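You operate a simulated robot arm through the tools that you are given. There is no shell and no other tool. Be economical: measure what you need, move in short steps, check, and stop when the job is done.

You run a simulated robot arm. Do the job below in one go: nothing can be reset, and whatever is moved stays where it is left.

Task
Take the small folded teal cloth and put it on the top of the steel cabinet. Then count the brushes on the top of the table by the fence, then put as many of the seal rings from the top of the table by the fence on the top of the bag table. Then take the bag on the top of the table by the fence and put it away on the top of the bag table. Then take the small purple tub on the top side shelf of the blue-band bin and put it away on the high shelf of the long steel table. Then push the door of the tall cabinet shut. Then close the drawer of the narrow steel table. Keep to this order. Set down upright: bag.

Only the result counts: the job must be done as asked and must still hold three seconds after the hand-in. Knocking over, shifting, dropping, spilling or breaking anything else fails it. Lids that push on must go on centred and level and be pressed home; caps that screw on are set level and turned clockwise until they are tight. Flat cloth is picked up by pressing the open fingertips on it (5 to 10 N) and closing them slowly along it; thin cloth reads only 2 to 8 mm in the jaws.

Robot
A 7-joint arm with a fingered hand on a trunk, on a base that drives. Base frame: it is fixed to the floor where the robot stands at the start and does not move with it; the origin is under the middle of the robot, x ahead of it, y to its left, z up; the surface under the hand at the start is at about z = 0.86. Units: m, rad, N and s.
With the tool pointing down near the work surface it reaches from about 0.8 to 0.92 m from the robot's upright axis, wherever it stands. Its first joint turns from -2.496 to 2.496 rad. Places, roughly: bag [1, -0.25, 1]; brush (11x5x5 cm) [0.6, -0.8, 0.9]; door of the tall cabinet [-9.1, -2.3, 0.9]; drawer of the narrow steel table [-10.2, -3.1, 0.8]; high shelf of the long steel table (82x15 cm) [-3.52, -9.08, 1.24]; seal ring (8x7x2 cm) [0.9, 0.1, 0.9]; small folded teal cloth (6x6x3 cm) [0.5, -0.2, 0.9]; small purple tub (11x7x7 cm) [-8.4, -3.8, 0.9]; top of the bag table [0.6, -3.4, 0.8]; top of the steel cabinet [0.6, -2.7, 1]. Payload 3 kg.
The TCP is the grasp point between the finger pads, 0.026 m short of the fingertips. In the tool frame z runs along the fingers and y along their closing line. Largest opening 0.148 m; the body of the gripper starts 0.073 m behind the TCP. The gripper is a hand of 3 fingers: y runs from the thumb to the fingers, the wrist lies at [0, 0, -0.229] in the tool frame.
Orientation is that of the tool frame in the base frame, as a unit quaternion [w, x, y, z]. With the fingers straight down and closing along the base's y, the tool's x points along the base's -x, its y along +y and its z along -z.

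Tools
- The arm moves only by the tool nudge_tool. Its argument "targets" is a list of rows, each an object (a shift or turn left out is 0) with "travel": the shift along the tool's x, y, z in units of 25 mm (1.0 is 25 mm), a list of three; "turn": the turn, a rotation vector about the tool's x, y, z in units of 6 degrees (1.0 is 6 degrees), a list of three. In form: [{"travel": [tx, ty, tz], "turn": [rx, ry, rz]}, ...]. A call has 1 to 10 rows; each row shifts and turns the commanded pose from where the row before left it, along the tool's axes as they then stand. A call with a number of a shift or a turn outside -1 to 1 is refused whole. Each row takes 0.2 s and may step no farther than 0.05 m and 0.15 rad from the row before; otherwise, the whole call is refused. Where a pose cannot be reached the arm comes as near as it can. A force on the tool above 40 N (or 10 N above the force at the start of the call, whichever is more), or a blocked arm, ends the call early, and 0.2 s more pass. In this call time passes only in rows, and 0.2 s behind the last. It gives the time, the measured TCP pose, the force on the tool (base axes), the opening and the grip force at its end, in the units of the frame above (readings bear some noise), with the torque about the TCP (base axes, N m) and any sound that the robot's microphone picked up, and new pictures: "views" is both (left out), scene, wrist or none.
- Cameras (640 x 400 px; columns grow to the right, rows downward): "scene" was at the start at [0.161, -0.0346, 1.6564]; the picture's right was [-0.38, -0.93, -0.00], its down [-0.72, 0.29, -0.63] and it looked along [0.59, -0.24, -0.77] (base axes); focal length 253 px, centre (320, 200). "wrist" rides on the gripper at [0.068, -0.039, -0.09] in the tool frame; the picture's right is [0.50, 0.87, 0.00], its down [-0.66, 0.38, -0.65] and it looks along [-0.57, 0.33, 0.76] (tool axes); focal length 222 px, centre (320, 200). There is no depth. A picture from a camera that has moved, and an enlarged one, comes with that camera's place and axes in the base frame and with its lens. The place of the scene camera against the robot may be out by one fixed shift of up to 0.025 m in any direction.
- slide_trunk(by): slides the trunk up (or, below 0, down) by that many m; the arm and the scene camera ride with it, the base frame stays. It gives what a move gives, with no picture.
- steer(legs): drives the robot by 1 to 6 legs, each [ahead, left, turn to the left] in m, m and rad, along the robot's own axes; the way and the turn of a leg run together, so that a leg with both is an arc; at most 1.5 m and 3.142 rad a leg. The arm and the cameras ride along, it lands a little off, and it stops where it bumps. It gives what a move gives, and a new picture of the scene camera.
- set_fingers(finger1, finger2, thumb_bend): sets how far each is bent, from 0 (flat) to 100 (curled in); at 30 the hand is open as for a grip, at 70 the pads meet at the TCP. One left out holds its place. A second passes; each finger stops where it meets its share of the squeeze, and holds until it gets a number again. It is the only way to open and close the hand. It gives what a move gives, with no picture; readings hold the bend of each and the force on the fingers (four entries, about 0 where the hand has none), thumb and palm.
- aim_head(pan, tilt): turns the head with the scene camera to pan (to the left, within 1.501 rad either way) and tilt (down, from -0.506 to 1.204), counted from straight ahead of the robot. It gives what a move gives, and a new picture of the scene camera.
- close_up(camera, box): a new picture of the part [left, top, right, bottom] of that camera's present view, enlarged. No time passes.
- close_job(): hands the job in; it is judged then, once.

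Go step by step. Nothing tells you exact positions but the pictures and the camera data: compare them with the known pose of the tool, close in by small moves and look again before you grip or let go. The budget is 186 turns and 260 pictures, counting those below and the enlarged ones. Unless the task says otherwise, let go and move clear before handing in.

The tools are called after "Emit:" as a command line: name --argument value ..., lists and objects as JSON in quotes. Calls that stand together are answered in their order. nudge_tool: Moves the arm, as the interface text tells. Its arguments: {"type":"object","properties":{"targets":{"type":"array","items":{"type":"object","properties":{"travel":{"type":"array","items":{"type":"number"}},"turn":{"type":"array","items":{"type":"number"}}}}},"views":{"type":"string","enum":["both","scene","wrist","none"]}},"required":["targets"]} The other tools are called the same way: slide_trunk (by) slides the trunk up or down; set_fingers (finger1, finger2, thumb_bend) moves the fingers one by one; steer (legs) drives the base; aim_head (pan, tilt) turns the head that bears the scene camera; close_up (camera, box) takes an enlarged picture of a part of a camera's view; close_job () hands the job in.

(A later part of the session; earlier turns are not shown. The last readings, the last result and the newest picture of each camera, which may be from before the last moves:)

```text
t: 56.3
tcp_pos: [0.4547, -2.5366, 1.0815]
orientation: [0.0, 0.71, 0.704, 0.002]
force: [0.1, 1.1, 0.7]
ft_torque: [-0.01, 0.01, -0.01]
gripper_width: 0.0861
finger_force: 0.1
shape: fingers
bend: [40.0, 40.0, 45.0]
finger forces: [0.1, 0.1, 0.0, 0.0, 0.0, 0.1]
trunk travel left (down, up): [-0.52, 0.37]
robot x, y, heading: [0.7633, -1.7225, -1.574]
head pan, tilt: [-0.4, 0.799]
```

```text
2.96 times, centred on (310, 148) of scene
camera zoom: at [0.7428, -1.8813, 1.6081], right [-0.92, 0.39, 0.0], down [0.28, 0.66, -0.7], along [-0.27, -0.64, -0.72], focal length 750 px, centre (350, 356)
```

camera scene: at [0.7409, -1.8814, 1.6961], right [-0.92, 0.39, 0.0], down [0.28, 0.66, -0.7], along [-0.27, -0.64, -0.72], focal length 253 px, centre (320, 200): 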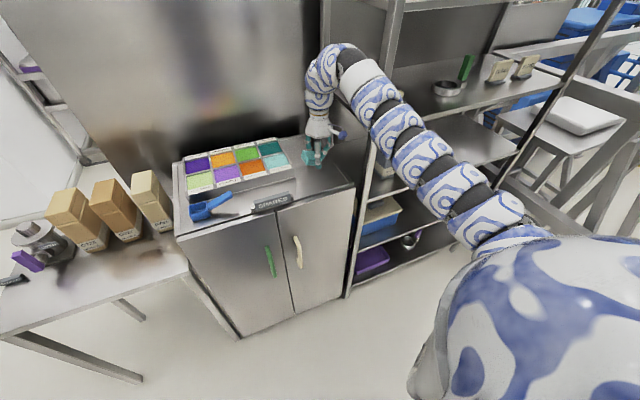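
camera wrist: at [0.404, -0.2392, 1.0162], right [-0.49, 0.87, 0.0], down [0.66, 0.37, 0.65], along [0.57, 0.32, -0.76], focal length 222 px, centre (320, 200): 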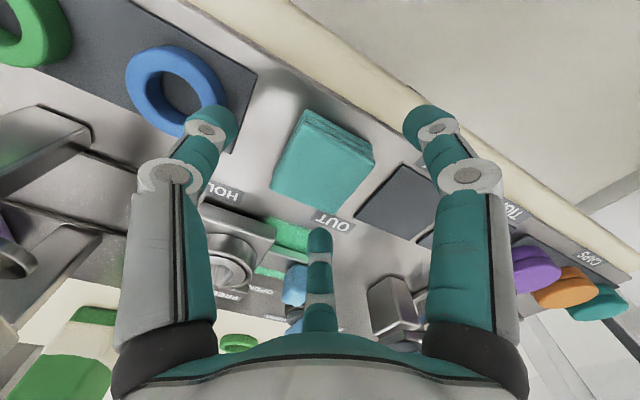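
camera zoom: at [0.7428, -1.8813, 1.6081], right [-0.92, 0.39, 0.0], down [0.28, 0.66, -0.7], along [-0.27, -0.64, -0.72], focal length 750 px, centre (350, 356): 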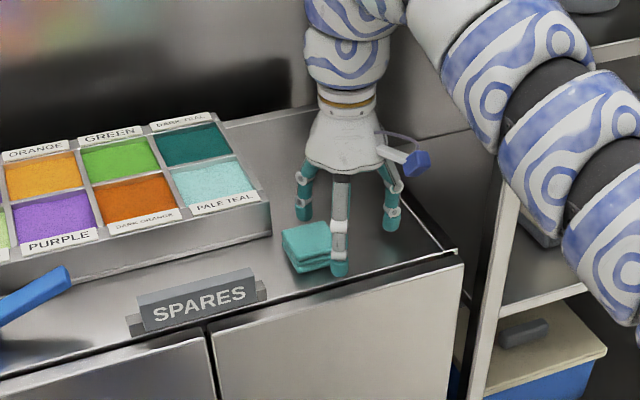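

The cloth rests on the cabinet top. I lift straight up and look over the backdrop, to find out which table is the bag table.

Emit:
slide_trunk --by 0.36

Emit:
aim_head --pan 0.2 --tilt 0.45

Emit:
aim_head --pan 1.4 --tilt 0.45

```text
t: 59.8
tcp_pos: [0.4538, -2.5363, 1.4416]
orientation: [-0.001, 0.71, 0.704, 0.002]
force: [0.1, 0.7, -0.3]
ft_torque: [0.02, -0.03, -0.01]
gripper_width: 0.0866
finger_force: 0.1
shape: fingers
bend: [40.0, 40.0, 45.0]
finger forces: [0.0, 0.0, 0.0, 0.0, 0.0, 0.1]
trunk travel left (down, up): [-0.88, 0.01]
robot x, y, heading: [0.7656, -1.7174, -1.574]
head pan, tilt: [-0.4, 0.799]
```

```text
t: 60.8
tcp_pos: [0.454, -2.536, 1.4415]
orientation: [0.0, 0.71, 0.704, 0.002]
force: [0.4, 0.7, 0.6]
ft_torque: [0.01, 0.04, -0.02]
gripper_width: 0.0864
finger_force: 0.0
shape: fingers
bend: [40.0, 40.0, 45.0]
finger forces: [0.1, 0.1, 0.0, 0.1, 0.0, 0.0]
trunk travel left (down, up): [-0.88, 0.01]
robot x, y, heading: [0.7646, -1.7212, -1.576]
head pan, tilt: [0.201, 0.45]
camera scene: at [0.7923, -1.8973, 1.9985], right [-0.98, -0.2, 0.0], down [-0.08, 0.43, -0.9], along [0.18, -0.88, -0.44], focal length 253 px, centre (320, 200)
```

scene: 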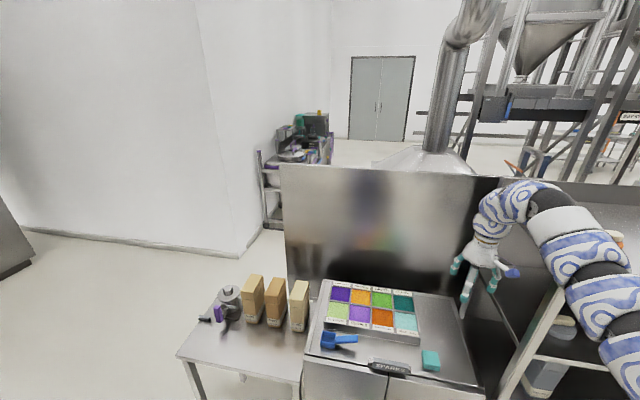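

```text
t: 62.2
tcp_pos: [0.4536, -2.5359, 1.4418]
orientation: [0.0, 0.71, 0.704, 0.002]
force: [-0.6, -0.4, -0.4]
ft_torque: [0.0, -0.02, -0.03]
gripper_width: 0.0865
finger_force: 0.2
shape: fingers
bend: [40.0, 40.0, 45.0]
finger forces: [0.0, 0.0, 0.0, 0.0, 0.0, 0.1]
trunk travel left (down, up): [-0.88, 0.01]
robot x, y, heading: [0.7644, -1.7229, -1.57]
head pan, tilt: [1.4, 0.45]
camera scene: at [0.8649, -1.8232, 1.9986], right [-0.17, -0.98, 0.0], down [-0.43, 0.08, -0.9], along [0.89, -0.16, -0.44], focal length 253 px, centre (320, 200)
```

scene: 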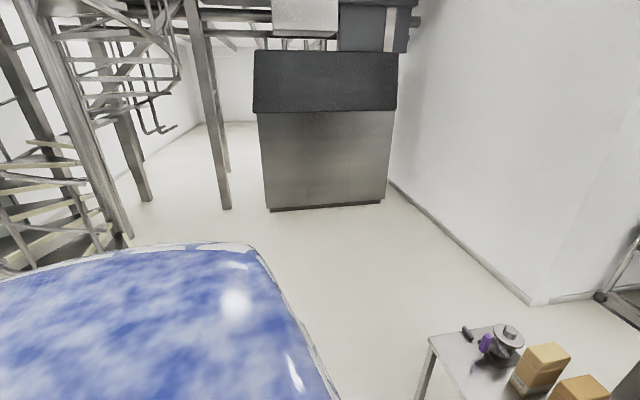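

The area behind the backdrop is hidden. The given bag-table position (0.6, -3.4) may be behind it, so I drive left to look around the end.

Emit:
steer --legs '[[0, 1.35, 0]]'

Emit:
aim_head --pan -0.6 --tilt 0.55

```text
t: 68.9
tcp_pos: [1.7935, -2.5422, 1.4412]
orientation: [-0.001, 0.712, 0.702, 0.002]
force: [-0.7, -0.4, -0.5]
ft_torque: [0.01, -0.04, 0.0]
gripper_width: 0.0863
finger_force: 0.0
shape: fingers
bend: [40.0, 40.0, 45.0]
finger forces: [0.0, 0.1, 0.0, 0.0, 0.1, 0.0]
trunk travel left (down, up): [-0.88, 0.01]
robot x, y, heading: [2.1106, -1.7276, -1.58]
head pan, tilt: [1.4, 0.45]
camera scene: at [2.2073, -1.8312, 1.9986], right [-0.18, -0.98, 0.0], down [-0.43, 0.08, -0.9], along [0.89, -0.16, -0.44], focal length 253 px, centre (320, 200)
```

scene: 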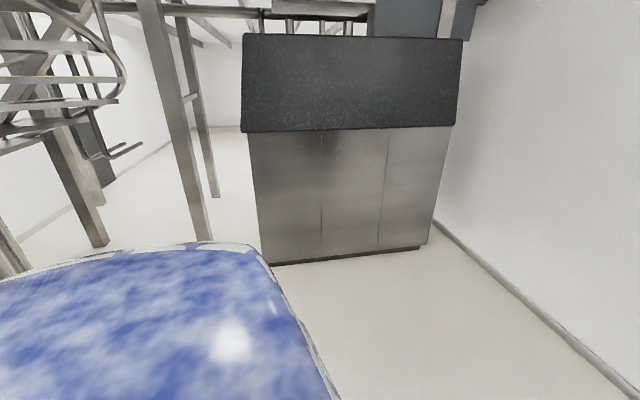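

```text
t: 70.8
tcp_pos: [1.7927, -2.5422, 1.4415]
orientation: [0.0, 0.712, 0.702, 0.002]
force: [-0.3, 0.4, 0.2]
ft_torque: [0.0, -0.02, -0.03]
gripper_width: 0.0863
finger_force: 0.0
shape: fingers
bend: [40.0, 40.0, 45.0]
finger forces: [0.1, 0.0, 0.1, 0.0, 0.1, 0.0]
trunk travel left (down, up): [-0.88, 0.01]
robot x, y, heading: [2.1111, -1.7289, -1.583]
head pan, tilt: [-0.6, 0.55]
camera scene: at [2.0652, -1.8885, 1.9895], right [-0.82, 0.57, 0.0], down [0.3, 0.43, -0.85], along [-0.49, -0.7, -0.52], focal length 253 px, centre (320, 200)
```

scene: 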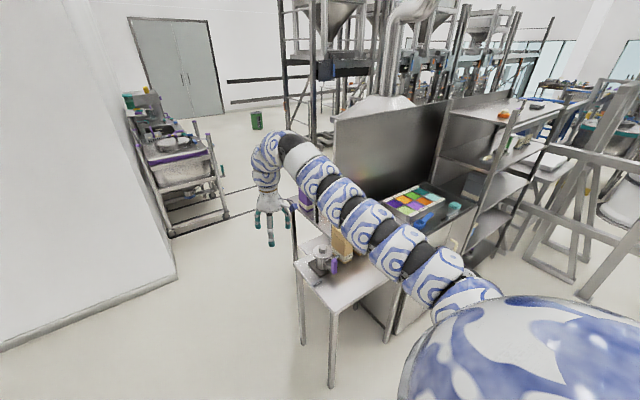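

Something purple stands behind the backdrop. I zoom there.

Emit:
close_up --camera "scene" --box '[240, 150, 400, 250]'

Emit:
steer --legs '[[0.75, 0.3, 0]]'

Emit:
aim_head --pan -1.1 --tilt 0.55

```text
4.00 times, centred on (320, 200) of scene
camera zoom: at [2.0652, -1.8885, 1.9895], right [-0.82, 0.57, 0.0], down [0.3, 0.43, -0.85], along [-0.49, -0.7, -0.52], focal length 1013 px, centre (320, 200)
```

zoom: 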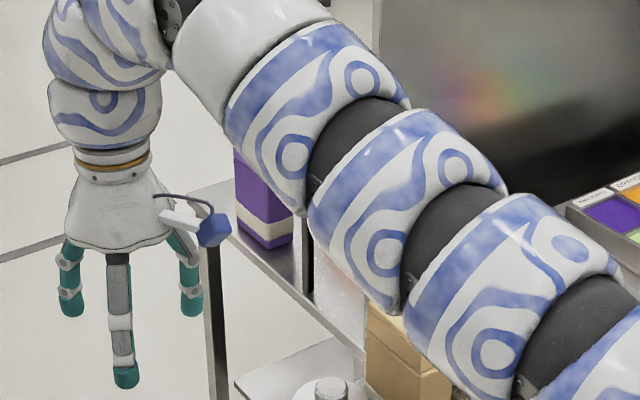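

```text
t: 75.2
tcp_pos: [2.0897, -3.2913, 1.4417]
orientation: [-0.001, 0.71, 0.704, 0.002]
force: [-0.5, -0.2, -0.3]
ft_torque: [-0.01, -0.03, 0.01]
gripper_width: 0.0867
finger_force: 0.1
shape: fingers
bend: [40.0, 40.0, 45.0]
finger forces: [0.0, 0.0, 0.0, 0.0, 0.0, 0.0]
trunk travel left (down, up): [-0.88, 0.01]
robot x, y, heading: [2.3985, -2.4746, -1.578]
head pan, tilt: [-0.6, 0.55]
camera scene: at [2.3599, -2.6361, 1.9895], right [-0.82, 0.57, 0.0], down [0.3, 0.43, -0.85], along [-0.48, -0.7, -0.52], focal length 253 px, centre (320, 200)
```

scene: 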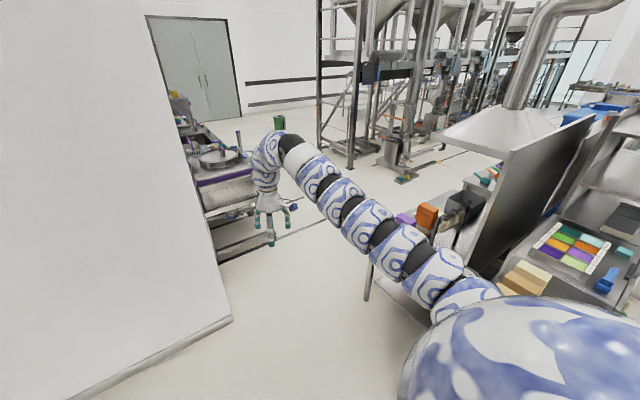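

```text
t: 76.1
tcp_pos: [2.0891, -3.2914, 1.4415]
orientation: [0.0, 0.711, 0.703, 0.002]
force: [0.3, 0.2, 0.0]
ft_torque: [0.01, 0.0, -0.02]
gripper_width: 0.0861
finger_force: 0.1
shape: fingers
bend: [40.0, 40.0, 45.0]
finger forces: [0.1, 0.0, 0.0, 0.0, 0.1, 0.0]
trunk travel left (down, up): [-0.88, 0.01]
robot x, y, heading: [2.404, -2.4785, -1.577]
head pan, tilt: [-1.1, 0.55]
camera scene: at [2.3306, -2.6022, 1.9895], right [-0.45, 0.89, 0.0], down [0.47, 0.24, -0.85], along [-0.76, -0.38, -0.52], focal length 253 px, centre (320, 200)
```

scene: 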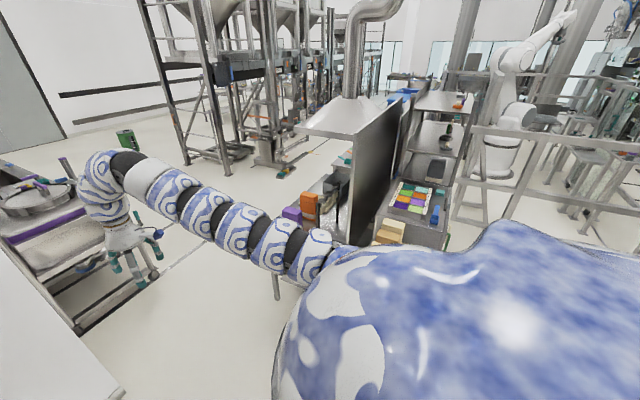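

There is a real bag table behind the panel, with purple and orange bags under an extraction hood. I zoom in.

Emit:
close_up --camera "scene" --box '[250, 90, 410, 290]'

Emit:
steer --legs '[[0.6, 0, 0]]'

Emit:
aim_head --pan -1.5 --tilt 0.5

Emit:
close_up --camera "scene" --box '[160, 80, 480, 280]'

```text
2.00 times, centred on (330, 190) of scene
camera zoom: at [2.3306, -2.6022, 1.9895], right [-0.45, 0.89, 0.0], down [0.47, 0.24, -0.85], along [-0.76, -0.38, -0.52], focal length 506 px, centre (300, 220)
```

zoom: 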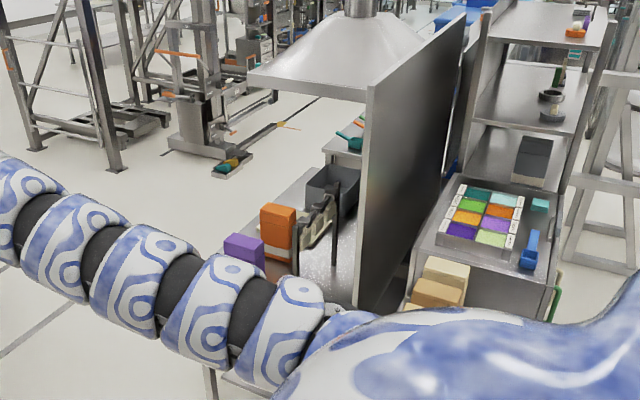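

```text
t: 79.5
tcp_pos: [2.0878, -3.8891, 1.4399]
orientation: [-0.001, 0.711, 0.704, 0.002]
force: [0.3, 0.4, -0.3]
ft_torque: [-0.01, 0.03, 0.01]
gripper_width: 0.0864
finger_force: 0.0
shape: fingers
bend: [40.0, 40.0, 45.0]
finger forces: [0.0, 0.0, 0.1, 0.0, 0.1, 0.1]
trunk travel left (down, up): [-0.88, 0.01]
robot x, y, heading: [2.3986, -3.0749, -1.577]
head pan, tilt: [-1.1, 0.55]
camera scene: at [2.328, -3.2016, 1.9894], right [-0.45, 0.89, 0.0], down [0.47, 0.24, -0.85], along [-0.76, -0.38, -0.52], focal length 253 px, centre (320, 200)
```

scene: 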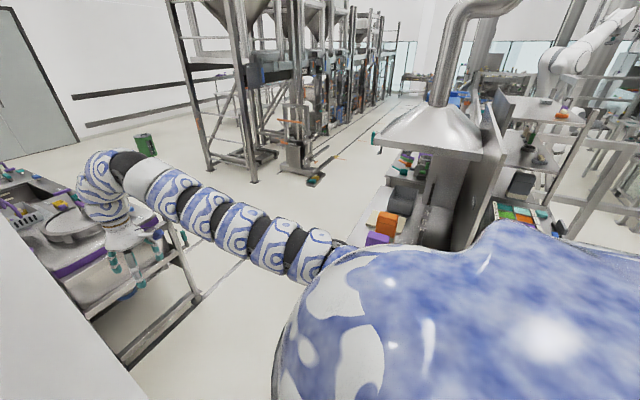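

```text
t: 80.3
tcp_pos: [2.0876, -3.8907, 1.4414]
orientation: [-0.001, 0.711, 0.703, 0.003]
force: [0.2, 0.2, -0.1]
ft_torque: [0.02, 0.01, 0.03]
gripper_width: 0.0864
finger_force: 0.1
shape: fingers
bend: [40.0, 40.0, 45.0]
finger forces: [0.0, 0.1, 0.0, 0.0, 0.1, 0.0]
trunk travel left (down, up): [-0.88, 0.01]
robot x, y, heading: [2.3973, -3.0729, -1.577]
head pan, tilt: [-1.499, 0.499]
camera scene: at [2.3174, -3.1667, 1.9941], right [-0.07, 1.0, 0.0], down [0.48, 0.03, -0.88], along [-0.88, -0.06, -0.48], focal length 253 px, centre (320, 200)
```

scene: 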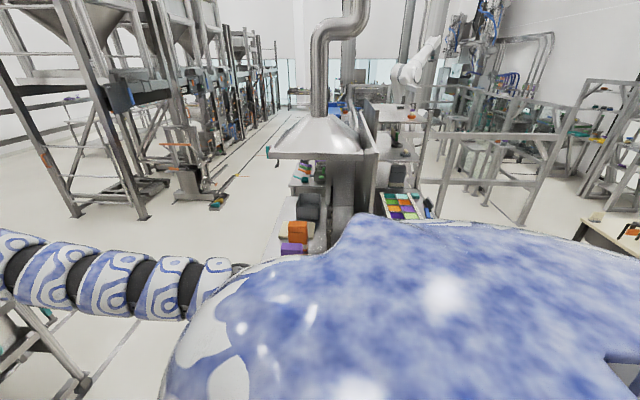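

```text
2.00 times, centred on (320, 180) of scene
camera zoom: at [2.3174, -3.1667, 1.9941], right [-0.07, 1.0, 0.0], down [0.48, 0.03, -0.88], along [-0.88, -0.06, -0.48], focal length 506 px, centre (320, 240)
```

zoom: 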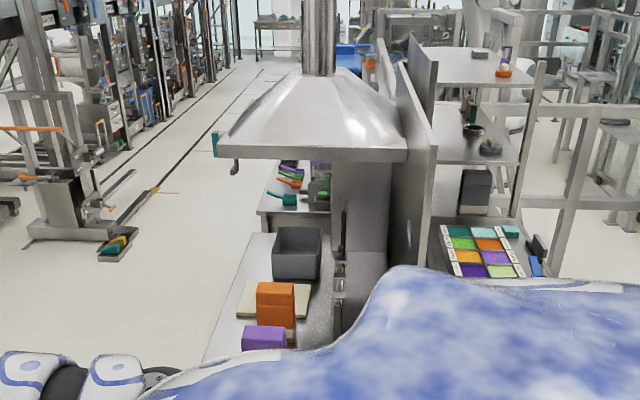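

The bag table front edge is y≈-3.65 and its top z≈0.8, with open space in front. Now I return to the fence table's far side to count brushes.

Emit:
steer --legs '[[-1.2, 0, 0], [0, 0, -1.565]]'

Emit:
aim_head --pan -0.9 --tilt 0.6

```text
t: 90.1
tcp_pos: [1.5782, -1.5976, 1.4415]
orientation: [0.001, 1.0, 0.006, 0.002]
force: [-0.4, -0.4, -0.1]
ft_torque: [0.03, -0.01, -0.03]
gripper_width: 0.0861
finger_force: 0.1
shape: fingers
bend: [40.0, 40.0, 45.0]
finger forces: [0.0, 0.1, 0.0, 0.1, 0.0, 0.0]
trunk travel left (down, up): [-0.88, 0.01]
robot x, y, heading: [2.3991, -1.8879, -3.12]
head pan, tilt: [-1.499, 0.499]
camera scene: at [2.3216, -1.8068, 1.9941], right [1.0, 0.09, 0.0], down [0.04, -0.48, -0.88], along [-0.08, 0.87, -0.48], focal length 253 px, centre (320, 200)
```

scene: 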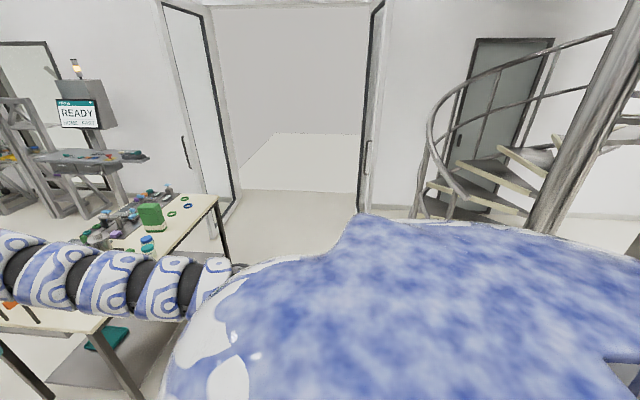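

```text
t: 91.1
tcp_pos: [1.5769, -1.5979, 1.4415]
orientation: [0.002, 1.0, 0.006, 0.001]
force: [0.4, 0.1, 0.2]
ft_torque: [0.0, -0.01, 0.0]
gripper_width: 0.0862
finger_force: 0.1
shape: fingers
bend: [40.0, 40.0, 45.0]
finger forces: [0.0, 0.0, 0.0, 0.0, 0.0, 0.1]
trunk travel left (down, up): [-0.88, 0.01]
robot x, y, heading: [2.3993, -1.8933, -3.12]
head pan, tilt: [-0.901, 0.6]
camera scene: at [2.2735, -1.8294, 1.985], right [0.77, 0.64, 0.0], down [0.36, -0.44, -0.83], along [-0.52, 0.64, -0.56], focal length 253 px, centre (320, 200)
```

scene: 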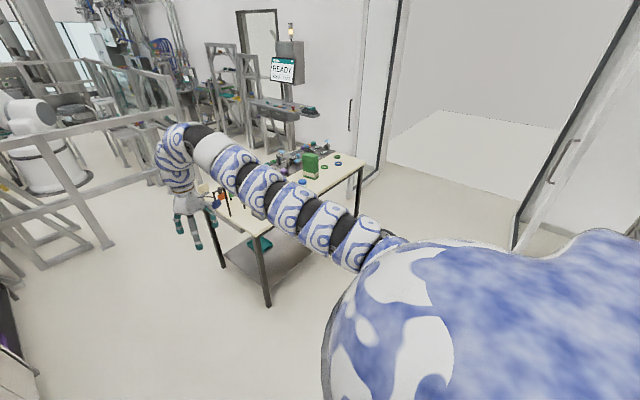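

Free floor along the far side of the fence table. I drive there and look at the table with the arm out of view.

Emit:
steer --legs '[[0, -1.5, 0], [0.4, -0.2, 0]]'

Emit:
aim_head --pan 0.35 --tilt 0.75

Emit:
close_up --camera "scene" --box '[60, 100, 380, 300]'

```text
t: 100.8
tcp_pos: [1.1453, 0.0879, 1.4413]
orientation: [0.001, 1.0, 0.005, 0.002]
force: [0.3, -0.3, -0.2]
ft_torque: [-0.03, -0.02, 0.01]
gripper_width: 0.0864
finger_force: 0.0
shape: fingers
bend: [40.0, 40.0, 45.0]
finger forces: [0.0, 0.0, 0.0, 0.0, 0.0, 0.0]
trunk travel left (down, up): [-0.88, 0.01]
robot x, y, heading: [1.9677, -0.2064, -3.128]
head pan, tilt: [-0.901, 0.6]
camera scene: at [1.8411, -0.1442, 1.9849], right [0.77, 0.63, 0.0], down [0.36, -0.44, -0.82], along [-0.52, 0.64, -0.57], focal length 253 px, centre (320, 200)
```

scene: 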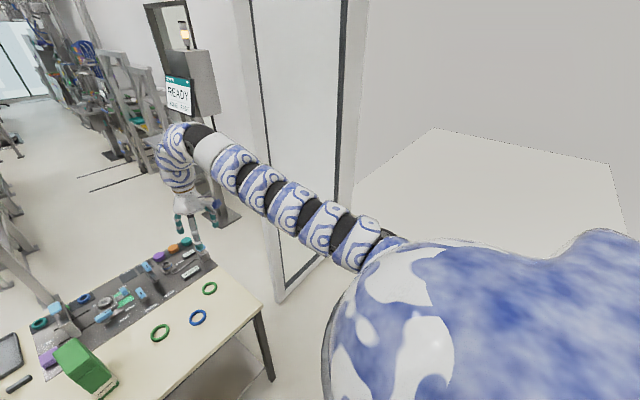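

```text
t: 102.2
tcp_pos: [1.1463, 0.0881, 1.4423]
orientation: [0.001, 1.0, 0.005, 0.002]
force: [0.2, 0.3, -0.1]
ft_torque: [-0.01, 0.0, 0.02]
gripper_width: 0.0865
finger_force: 0.1
shape: fingers
bend: [40.0, 40.0, 45.0]
finger forces: [0.1, 0.0, 0.0, 0.1, 0.1, 0.0]
trunk travel left (down, up): [-0.88, 0.01]
robot x, y, heading: [1.9686, -0.2048, -3.123]
head pan, tilt: [0.351, 0.75]
camera scene: at [1.8208, -0.2427, 1.9721], right [-0.36, 0.93, 0.0], down [0.64, 0.24, -0.73], along [-0.68, -0.26, -0.68], focal length 253 px, centre (320, 200)
```

scene: 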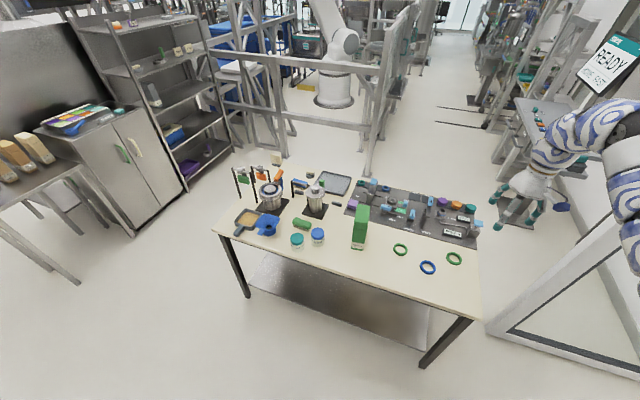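

```text
2.00 times, centred on (220, 200) of scene
camera zoom: at [1.8208, -0.2427, 1.9721], right [-0.36, 0.93, 0.0], down [0.64, 0.24, -0.73], along [-0.68, -0.26, -0.68], focal length 506 px, centre (520, 200)
```

zoom: 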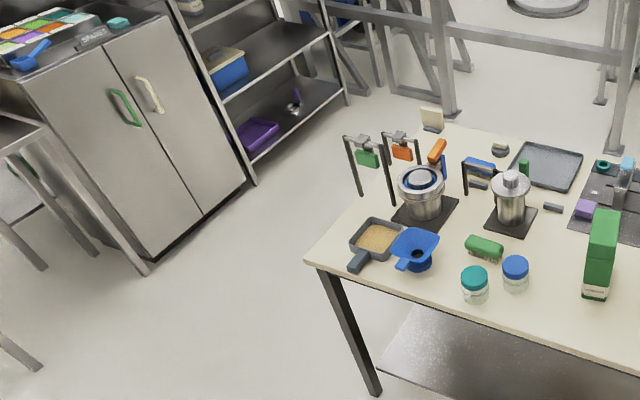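

One green brush is clear; the blue item behind the canisters might be another. I zoom further.

Emit:
close_up --camera "scene" --box '[220, 150, 360, 250]'

Emit:
close_up --camera "scene" --box '[340, 170, 490, 280]'

```text
4.00 times, centred on (290, 200) of scene
camera zoom: at [1.8208, -0.2427, 1.9721], right [-0.36, 0.93, 0.0], down [0.64, 0.24, -0.73], along [-0.68, -0.26, -0.68], focal length 1013 px, centre (440, 200)
```

zoom: 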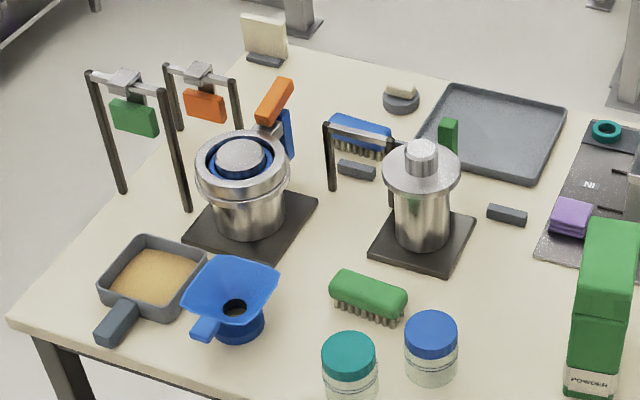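

```text
3.64 times, centred on (415, 225) of scene
camera zoom: at [1.8208, -0.2427, 1.9721], right [-0.36, 0.93, 0.0], down [0.64, 0.24, -0.73], along [-0.68, -0.26, -0.68], focal length 921 px, centre (-26, 109)
```

zoom: 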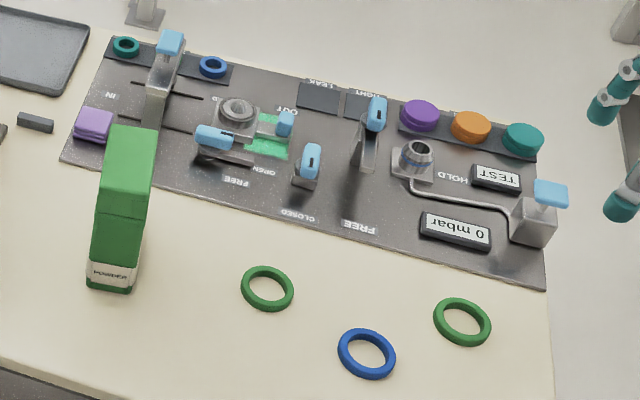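

I count two brushes, green and blue, so two seal rings must go to the bag table. I start with the loose blue ring at about (0.98, 0.01).

Emit:
steer --legs '[[0.163, 0.08, 0]]'

Emit:
set_fingers --finger1 33 --finger2 33 --thumb_bend 33

Emit:
slide_trunk --by -0.38

Emit:
close_up --camera "wrist" --box '[0, 0, 640, 400]'

```text
t: 103.8
tcp_pos: [0.9841, 0.0031, 1.4409]
orientation: [0.0, 1.0, 0.007, 0.002]
force: [0.7, -0.4, -0.7]
ft_torque: [0.02, -0.03, -0.01]
gripper_width: 0.0863
finger_force: 0.0
shape: fingers
bend: [40.0, 40.0, 45.0]
finger forces: [0.0, 0.0, 0.0, 0.0, 0.1, 0.0]
trunk travel left (down, up): [-0.88, 0.01]
robot x, y, heading: [1.8075, -0.2887, -3.126]
head pan, tilt: [0.351, 0.75]
camera scene: at [1.6587, -0.3272, 1.972], right [-0.36, 0.93, 0.0], down [0.64, 0.25, -0.73], along [-0.68, -0.26, -0.68], focal length 253 px, centre (320, 200)
```

scene: 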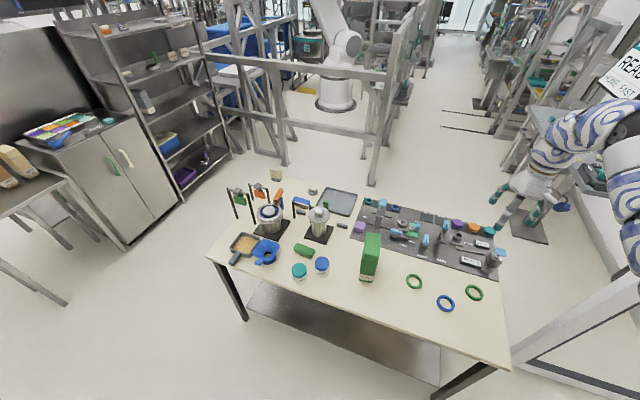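

```text
t: 104.8
tcp_pos: [0.9868, 0.003, 1.4425]
orientation: [0.001, 1.0, 0.005, 0.001]
force: [-0.4, 0.0, -0.1]
ft_torque: [0.02, 0.01, -0.04]
gripper_width: 0.1171
finger_force: 0.1
shape: fingers
bend: [33.0, 33.0, 33.0]
finger forces: [0.1, 0.0, 0.1, 0.0, 0.0, 0.1]
trunk travel left (down, up): [-0.88, 0.01]
robot x, y, heading: [1.8068, -0.2874, -3.125]
head pan, tilt: [0.351, 0.75]
```

```text
t: 108.4
tcp_pos: [0.9865, 0.0045, 1.0613]
orientation: [0.0, 1.0, 0.007, 0.001]
force: [0.5, 0.1, 0.2]
ft_torque: [0.02, -0.02, -0.04]
gripper_width: 0.117
finger_force: 0.0
shape: fingers
bend: [33.0, 33.0, 33.0]
finger forces: [0.1, 0.0, 0.0, 0.0, 0.0, 0.0]
trunk travel left (down, up): [-0.5, 0.39]
robot x, y, heading: [1.8077, -0.2908, -3.122]
head pan, tilt: [0.351, 0.75]
```

```text
1.00 times, centred on (320, 200) of wrist (not enlarged: the box is as wide or as high as the picture)
camera zoom: at [1.0526, 0.0435, 1.1514], right [0.51, -0.86, 0.0], down [-0.65, -0.38, 0.65], along [-0.56, -0.33, -0.76], focal length 222 px, centre (320, 200)
```

zoom: 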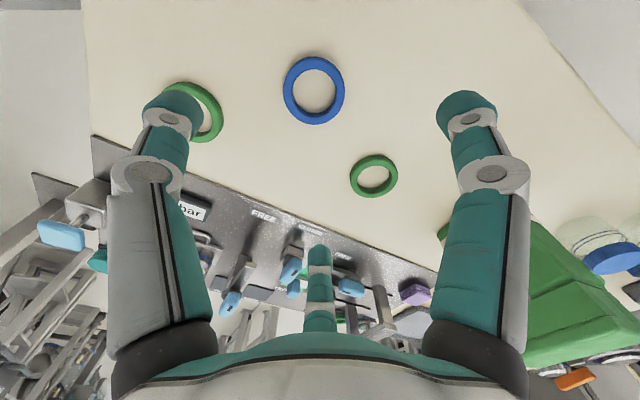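

Blue ring centre is at (0.987, 0.012). I shift 8 mm and lower.

Emit:
nudge_tool --targets '[{"travel": [0, -0.33, 0]}]' --views "none"

Emit:
slide_trunk --by -0.13

Emit:
close_up --camera "wrist" --box '[0, 0, 640, 400]'

```text
t: 108.8
tcp_pos: [0.9857, 0.0121, 1.0609]
orientation: [0.001, 1.0, 0.006, 0.002]
force: [0.0, 0.3, 0.8]
ft_torque: [0.01, -0.04, 0.0]
gripper_width: 0.117
finger_force: 0.1
shape: fingers
bend: [33.0, 33.0, 33.0]
finger forces: [0.0, 0.0, 0.0, 0.1, 0.0, 0.0]
trunk travel left (down, up): [-0.5, 0.39]
robot x, y, heading: [1.8073, -0.2931, -3.127]
head pan, tilt: [0.351, 0.75]
```

```text
t: 110.4
tcp_pos: [0.986, 0.0114, 0.9311]
orientation: [0.001, 1.0, 0.006, 0.002]
force: [-0.6, 1.3, 0.5]
ft_torque: [-0.01, 0.02, 0.0]
gripper_width: 0.1173
finger_force: 0.1
shape: fingers
bend: [33.0, 33.0, 33.0]
finger forces: [0.0, 0.0, 0.0, 0.0, 0.1, 0.0]
trunk travel left (down, up): [-0.37, 0.52]
robot x, y, heading: [1.81, -0.2947, -3.124]
head pan, tilt: [0.351, 0.75]
```

```text
1.00 times, centred on (320, 200) of wrist (not enlarged: the box is as wide or as high as the picture)
camera zoom: at [1.0523, 0.0515, 1.0212], right [0.51, -0.86, 0.0], down [-0.65, -0.39, 0.65], along [-0.56, -0.33, -0.76], focal length 222 px, centre (320, 200)
```

zoom: 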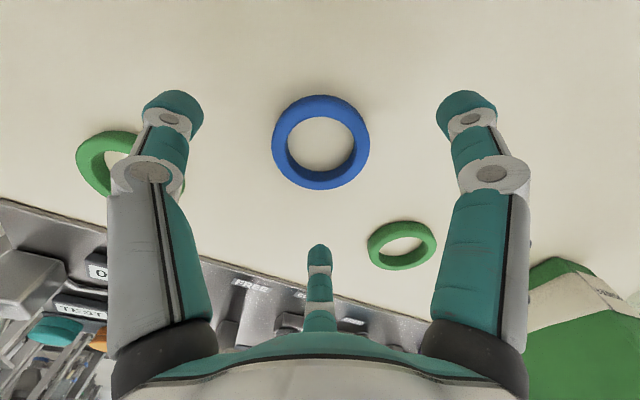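

Well centred. I lower near the table.

Emit:
slide_trunk --by -0.028

Emit:
slide_trunk --by -0.008

```text
t: 111.1
tcp_pos: [0.985, 0.0132, 0.9034]
orientation: [0.0, 1.0, 0.006, 0.002]
force: [-0.4, 0.6, -0.1]
ft_torque: [0.0, 0.01, 0.01]
gripper_width: 0.1171
finger_force: 0.2
shape: fingers
bend: [33.0, 33.0, 33.0]
finger forces: [0.0, 0.1, 0.1, 0.1, 0.1, 0.0]
trunk travel left (down, up): [-0.342, 0.548]
robot x, y, heading: [1.8058, -0.2903, -3.125]
head pan, tilt: [0.351, 0.75]
```

```text
t: 111.7
tcp_pos: [0.9866, 0.012, 0.8963]
orientation: [0.002, 1.0, 0.006, 0.001]
force: [-0.9, 1.3, -0.5]
ft_torque: [-0.01, 0.03, 0.0]
gripper_width: 0.117
finger_force: 0.1
shape: fingers
bend: [33.0, 33.0, 33.0]
finger forces: [0.0, 0.0, 0.1, 0.0, 0.0, 0.0]
trunk travel left (down, up): [-0.334, 0.556]
robot x, y, heading: [1.8102, -0.2877, -3.126]
head pan, tilt: [0.351, 0.75]
```

Close the fingers around the ring.

Emit:
set_fingers --finger1 60 --finger2 60 --thumb_bend 60

Emit:
close_up --camera "wrist" --box '[120, 50, 520, 300]'

```text
t: 112.7
tcp_pos: [0.9853, 0.0122, 0.8953]
orientation: [0.001, 1.0, 0.007, 0.002]
force: [0.4, -0.1, -0.1]
ft_torque: [-0.01, 0.0, 0.01]
gripper_width: 0.0515
finger_force: 8.8
shape: fingers
bend: [52.0, 53.0, 55.0]
finger forces: [6.1, 5.6, 0.0, 0.0, 6.6, 0.0]
trunk travel left (down, up): [-0.334, 0.556]
robot x, y, heading: [1.8065, -0.2893, -3.12]
head pan, tilt: [0.351, 0.75]
```

```text
1.60 times, centred on (320, 175) of wrist
camera zoom: at [1.0522, 0.0516, 0.985], right [0.51, -0.86, 0.0], down [-0.65, -0.38, 0.65], along [-0.56, -0.33, -0.76], focal length 355 px, centre (320, 240)
```

zoom: 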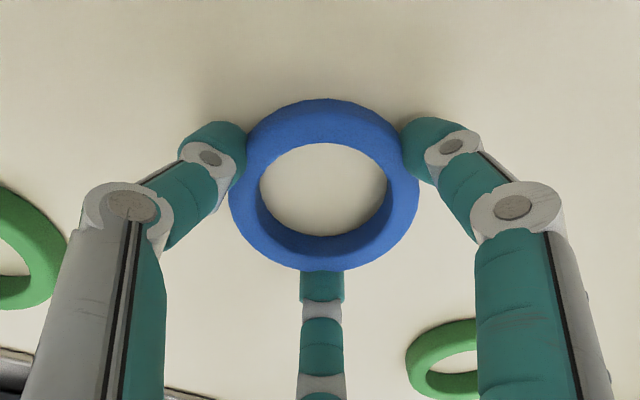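

Ring gripped. I firm up and lift.

Emit:
set_fingers --finger1 66 --finger2 66 --thumb_bend 68

Emit:
slide_trunk --by 0.4

Emit:
close_up --camera "wrist" --box '[120, 50, 520, 300]'

```text
t: 113.7
tcp_pos: [0.9855, 0.0126, 0.895]
orientation: [0.001, 1.0, 0.006, 0.003]
force: [0.8, 0.6, 0.6]
ft_torque: [-0.01, -0.05, 0.01]
gripper_width: 0.05
finger_force: 17.4
shape: fingers
bend: [52.0, 53.0, 58.0]
finger forces: [11.2, 10.1, 0.1, 0.1, 14.1, 0.0]
trunk travel left (down, up): [-0.334, 0.556]
robot x, y, heading: [1.8084, -0.2905, -3.127]
head pan, tilt: [0.351, 0.75]
```

```text
t: 117.5
tcp_pos: [0.9872, 0.0124, 1.2955]
orientation: [0.0, 1.0, 0.007, 0.002]
force: [-0.2, -0.4, -0.4]
ft_torque: [-0.05, 0.02, 0.01]
gripper_width: 0.0502
finger_force: 17.4
shape: fingers
bend: [52.0, 53.0, 58.0]
finger forces: [11.3, 10.1, 0.0, 0.0, 14.1, 0.1]
trunk travel left (down, up): [-0.734, 0.156]
robot x, y, heading: [1.8075, -0.2867, -3.127]
head pan, tilt: [0.351, 0.75]
```

```text
1.60 times, centred on (320, 175) of wrist
camera zoom: at [1.0521, 0.0516, 1.3849], right [0.51, -0.86, 0.0], down [-0.65, -0.38, 0.65], along [-0.56, -0.33, -0.76], focal length 355 px, centre (320, 240)
```

zoom: 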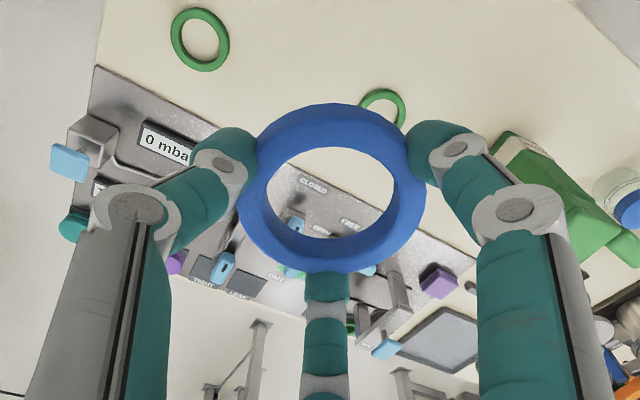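

Ring held. I back off, strafe along x≈2.3 and stop by the near end of the bag table.

Emit:
steer --legs '[[-0.5, 0, 0], [0, 1.5, 0], [0, 1.5, 0]]'

Emit:
aim_head --pan 0.0 --tilt 0.6

Emit:
close_up --camera "scene" --box '[160, 100, 480, 300]'

```text
t: 134.6
tcp_pos: [1.5356, -2.9966, 1.2949]
orientation: [0.001, 1.0, 0.007, 0.001]
force: [-0.1, -0.8, 0.0]
ft_torque: [-0.01, 0.0, -0.02]
gripper_width: 0.0498
finger_force: 17.8
shape: fingers
bend: [52.0, 53.0, 58.0]
finger forces: [11.0, 10.1, 0.0, 0.1, 14.1, 0.0]
trunk travel left (down, up): [-0.734, 0.156]
robot x, y, heading: [2.3569, -3.2951, -3.12]
head pan, tilt: [0.351, 0.75]
camera scene: at [2.2107, -3.3336, 1.8261], right [-0.36, 0.93, 0.0], down [0.64, 0.25, -0.73], along [-0.68, -0.26, -0.68], focal length 253 px, centre (320, 200)
```

scene: 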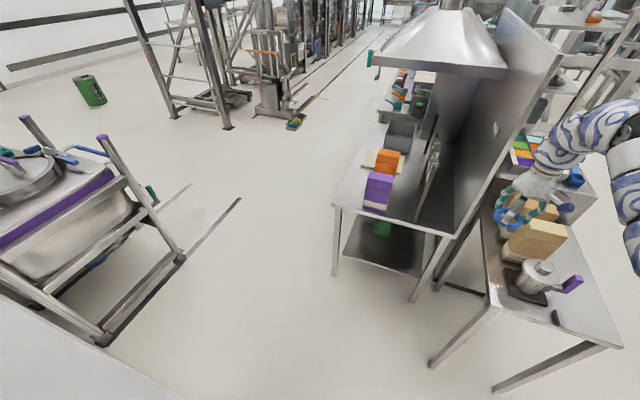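

```text
t: 135.4
tcp_pos: [1.5353, -2.996, 1.2948]
orientation: [0.001, 1.0, 0.007, 0.002]
force: [-0.1, -0.3, -0.4]
ft_torque: [-0.01, -0.02, -0.01]
gripper_width: 0.05
finger_force: 17.4
shape: fingers
bend: [52.0, 53.0, 58.0]
finger forces: [11.1, 10.1, 0.0, 0.0, 14.0, 0.1]
trunk travel left (down, up): [-0.734, 0.156]
robot x, y, heading: [2.3552, -3.2978, -3.122]
head pan, tilt: [0.0, 0.6]
camera scene: at [2.1996, -3.3052, 1.839], right [-0.02, 1.0, 0.0], down [0.57, 0.01, -0.82], along [-0.82, -0.02, -0.57], focal length 253 px, centre (320, 200)
```

scene: 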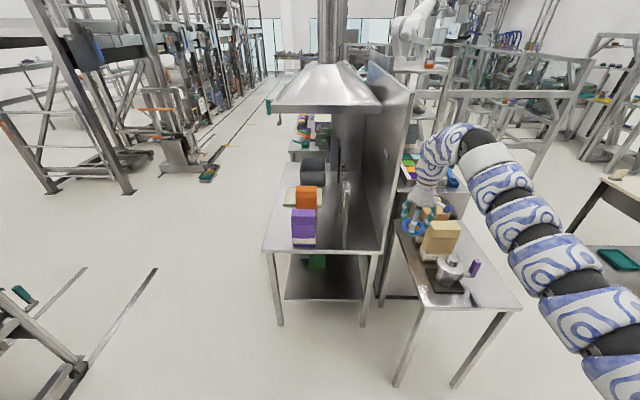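

```text
2.00 times, centred on (320, 200) of scene
camera zoom: at [2.1996, -3.3052, 1.839], right [-0.02, 1.0, 0.0], down [0.57, 0.01, -0.82], along [-0.82, -0.02, -0.57], focal length 506 px, centre (320, 200)
```

zoom: 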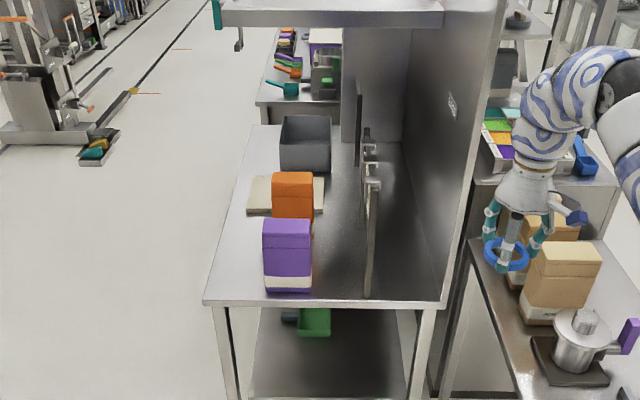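

The table's front strip (y about -3.65 to -3.50, left of the purple bag) is free. I turn to approach diagonally, lower somewhat and bring the ring over (1.12, -3.6).

Emit:
steer --legs '[[0, 0, -0.61], [0.137, 0.514, 0]]'

Emit:
slide_trunk --by -0.12

Emit:
steer --legs '[[-0.093, 0.68, 0]]'

Emit:
aim_head --pan -0.1 --tilt 0.8

Emit:
close_up --camera "wrist" --box '[0, 0, 640, 400]'

```text
t: 140.2
tcp_pos: [1.4591, -2.9235, 1.2946]
orientation: [0.001, 0.956, -0.295, 0.002]
force: [-0.4, -0.5, -1.1]
ft_torque: [0.0, 0.0, 0.0]
gripper_width: 0.0498
finger_force: 17.5
shape: fingers
bend: [52.0, 53.0, 59.0]
finger forces: [10.9, 10.1, 0.0, 0.0, 13.9, 0.0]
trunk travel left (down, up): [-0.734, 0.156]
robot x, y, heading: [1.9619, -3.6393, 2.55]
head pan, tilt: [0.0, 0.6]
camera scene: at [1.8295, -3.5522, 1.839], right [0.56, 0.83, 0.0], down [0.47, -0.32, -0.82], along [-0.68, 0.46, -0.57], focal length 253 px, centre (320, 200)
```

scene: 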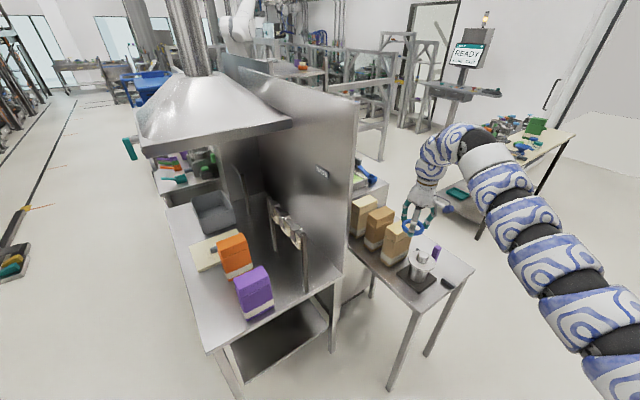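

```text
t: 141.7
tcp_pos: [1.4587, -2.9228, 1.1752]
orientation: [0.001, 0.955, -0.295, 0.001]
force: [0.1, 0.6, -1.2]
ft_torque: [-0.02, 0.05, 0.01]
gripper_width: 0.0496
finger_force: 17.5
shape: fingers
bend: [52.0, 53.0, 59.0]
finger forces: [10.9, 10.2, 0.1, 0.1, 14.0, 0.0]
trunk travel left (down, up): [-0.614, 0.276]
robot x, y, heading: [1.9608, -3.6412, 2.553]
head pan, tilt: [0.0, 0.6]
```

```text
t: 145.4
tcp_pos: [1.1585, -3.5357, 1.1758]
orientation: [0.002, 0.955, -0.295, 0.001]
force: [0.5, 0.2, -0.6]
ft_torque: [0.02, -0.01, 0.01]
gripper_width: 0.0497
finger_force: 17.3
shape: fingers
bend: [52.0, 53.0, 59.0]
finger forces: [10.9, 10.0, 0.0, 0.1, 14.0, 0.0]
trunk travel left (down, up): [-0.614, 0.276]
robot x, y, heading: [1.6562, -4.2555, 2.547]
head pan, tilt: [0.0, 0.6]
camera scene: at [1.5281, -4.1659, 1.719], right [0.56, 0.83, 0.0], down [0.47, -0.32, -0.83], along [-0.68, 0.46, -0.56], focal length 253 px, centre (320, 200)
```

scene: 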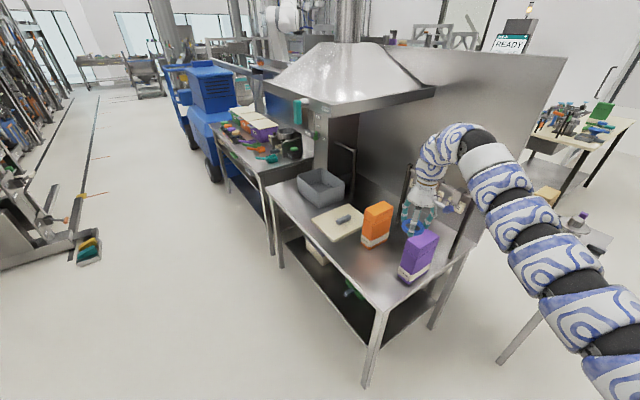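

```text
t: 146.2
tcp_pos: [1.1574, -3.5361, 1.175]
orientation: [0.002, 0.955, -0.296, 0.002]
force: [0.2, 0.1, -0.3]
ft_torque: [0.01, 0.02, 0.01]
gripper_width: 0.0496
finger_force: 17.4
shape: fingers
bend: [52.0, 53.0, 59.0]
finger forces: [10.9, 10.2, 0.0, 0.0, 13.9, 0.0]
trunk travel left (down, up): [-0.614, 0.276]
robot x, y, heading: [1.6558, -4.255, 2.55]
head pan, tilt: [-0.099, 0.799]
camera scene: at [1.5394, -4.1635, 1.7022], right [0.64, 0.77, 0.0], down [0.55, -0.46, -0.7], along [-0.54, 0.45, -0.72], focal length 253 px, centre (320, 200)
```

scene: 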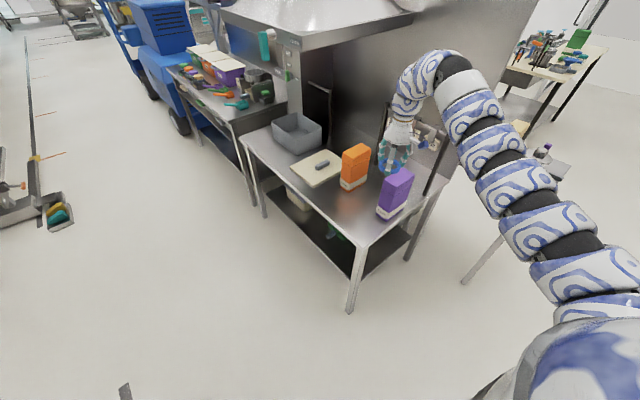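

```text
1.00 times, centred on (320, 200) of wrist (not enlarged: the box is as wide or as high as the picture)
camera zoom: at [1.2351, -3.5417, 1.2651], right [-0.08, -1.0, 0.0], down [-0.76, 0.06, 0.65], along [-0.65, 0.05, -0.76], focal length 222 px, centre (320, 200)
```

zoom: 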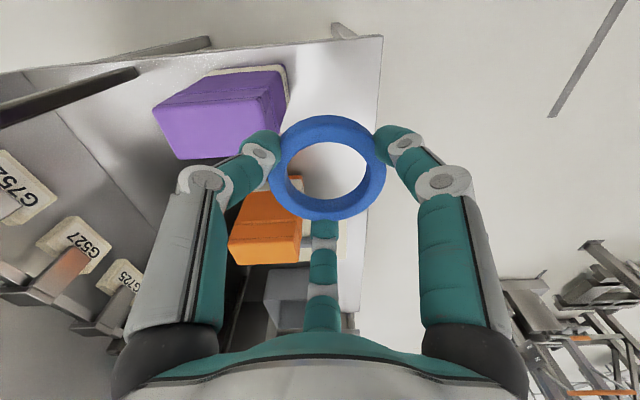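

The free strip is y -3.645 to -3.47. I lower, rotate the hand a bit to keep the thumb off the bags, and move over (0.88, -3.59).

Emit:
slide_trunk --by -0.12

Emit:
nudge_tool --targets '[{"turn": [0, 0, 0.9]}, {"turn": [0, 0, 0.9]}, {"turn": [0, 0, 0.9]}, {"turn": [0, 0, 0.9]}, {"turn": [0, 0, 0.7]}]' --views "none"

Emit:
steer --legs '[[0.2, 0.2, 0]]'

Emit:
close_up --camera "wrist" --box '[0, 0, 640, 400]'

Emit:
close_up --camera "scene" --box '[240, 60, 480, 210]'

```text
t: 147.7
tcp_pos: [1.1575, -3.536, 1.0557]
orientation: [0.002, 0.955, -0.296, 0.002]
force: [-0.8, -0.2, -0.3]
ft_torque: [-0.05, -0.01, 0.01]
gripper_width: 0.0497
finger_force: 17.3
shape: fingers
bend: [52.0, 53.0, 59.0]
finger forces: [10.9, 10.1, 0.0, 0.0, 14.0, 0.0]
trunk travel left (down, up): [-0.494, 0.396]
robot x, y, heading: [1.6551, -4.2527, 2.547]
head pan, tilt: [-0.099, 0.799]
```

```text
t: 148.9
tcp_pos: [1.1581, -3.5353, 1.056]
orientation: [0.001, 0.865, -0.501, 0.002]
force: [-0.3, 0.4, -0.8]
ft_torque: [-0.01, 0.0, -0.01]
gripper_width: 0.0496
finger_force: 17.8
shape: fingers
bend: [52.0, 53.0, 59.0]
finger forces: [10.9, 10.1, 0.1, 0.0, 14.0, 0.1]
trunk travel left (down, up): [-0.494, 0.396]
robot x, y, heading: [1.6608, -4.257, 2.55]
head pan, tilt: [-0.099, 0.799]
```

```text
t: 150.8
tcp_pos: [0.8785, -3.5875, 1.0555]
orientation: [0.001, 0.865, -0.501, 0.001]
force: [0.3, 0.2, -0.7]
ft_torque: [-0.02, 0.0, 0.01]
gripper_width: 0.0499
finger_force: 17.7
shape: fingers
bend: [52.0, 53.0, 59.0]
finger forces: [11.0, 10.1, 0.0, 0.0, 14.1, 0.0]
trunk travel left (down, up): [-0.494, 0.396]
robot x, y, heading: [1.379, -4.3054, 2.551]
head pan, tilt: [-0.099, 0.799]
camera scene: at [1.2597, -4.2158, 1.5821], right [0.64, 0.77, 0.0], down [0.55, -0.46, -0.7], along [-0.54, 0.45, -0.72], focal length 253 px, centre (320, 200)
```

scene: 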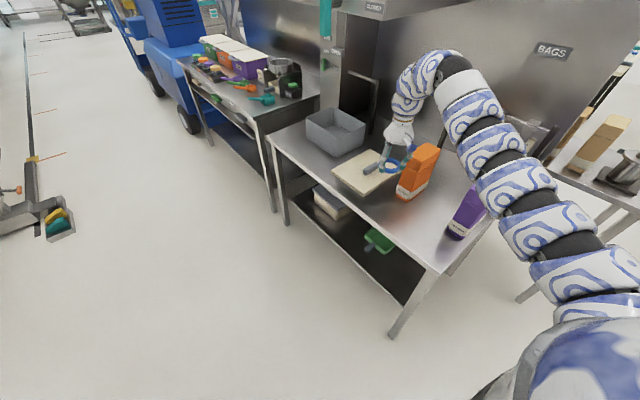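

```text
1.00 times, centred on (320, 200) of wrist (not enlarged: the box is as wide or as high as the picture)
camera zoom: at [0.9449, -3.6274, 1.145], right [-0.5, -0.86, 0.0], down [-0.66, 0.38, 0.65], along [-0.56, 0.33, -0.76], focal length 222 px, centre (320, 200)
```

zoom: 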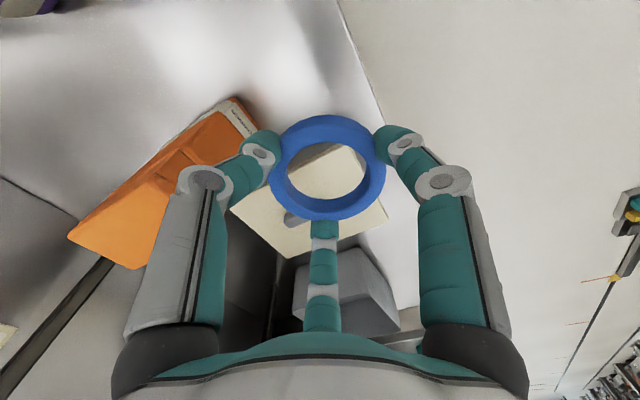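

```text
2.67 times, centred on (360, 135) of scene
camera zoom: at [1.2597, -4.2158, 1.5821], right [0.64, 0.77, 0.0], down [0.55, -0.46, -0.7], along [-0.54, 0.45, -0.72], focal length 675 px, centre (213, 373)
```

zoom: 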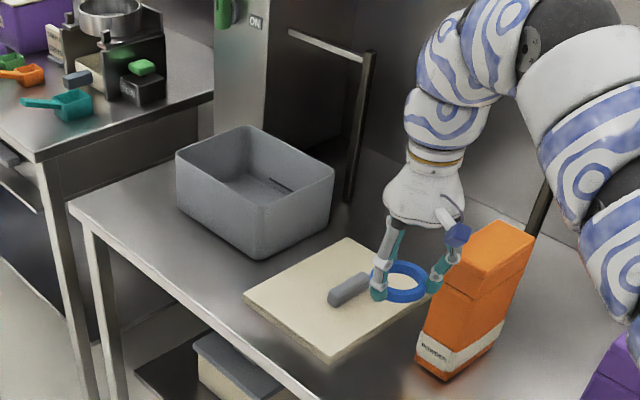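

The spot beside the board and orange bag is clear. I lower toward the table in stages.

Emit:
slide_trunk --by -0.19

Emit:
close_up --camera "wrist" --box '[0, 0, 640, 400]'

```text
t: 152.9
tcp_pos: [0.8779, -3.587, 0.8659]
orientation: [0.001, 0.865, -0.501, 0.003]
force: [-0.6, 0.1, -1.3]
ft_torque: [0.01, 0.01, 0.02]
gripper_width: 0.0498
finger_force: 17.2
shape: fingers
bend: [52.0, 53.0, 59.0]
finger forces: [11.0, 10.0, 0.1, 0.0, 14.0, 0.1]
trunk travel left (down, up): [-0.304, 0.586]
robot x, y, heading: [1.3781, -4.307, 2.549]
head pan, tilt: [-0.099, 0.799]
```

```text
1.00 times, centred on (320, 200) of wrist (not enlarged: the box is as wide or as high as the picture)
camera zoom: at [0.9452, -3.6275, 0.9552], right [-0.5, -0.86, 0.0], down [-0.66, 0.38, 0.65], along [-0.56, 0.33, -0.76], focal length 222 px, centre (320, 200)
```

zoom: 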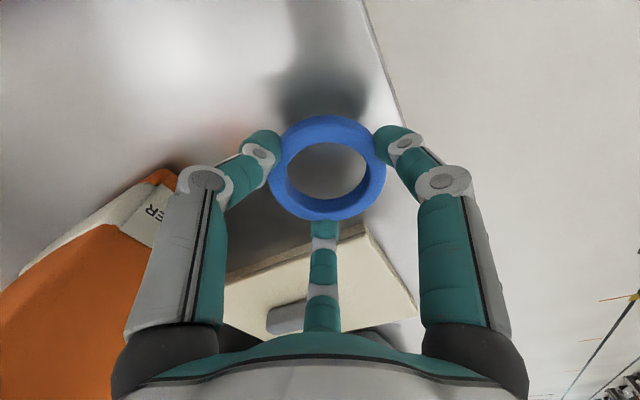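

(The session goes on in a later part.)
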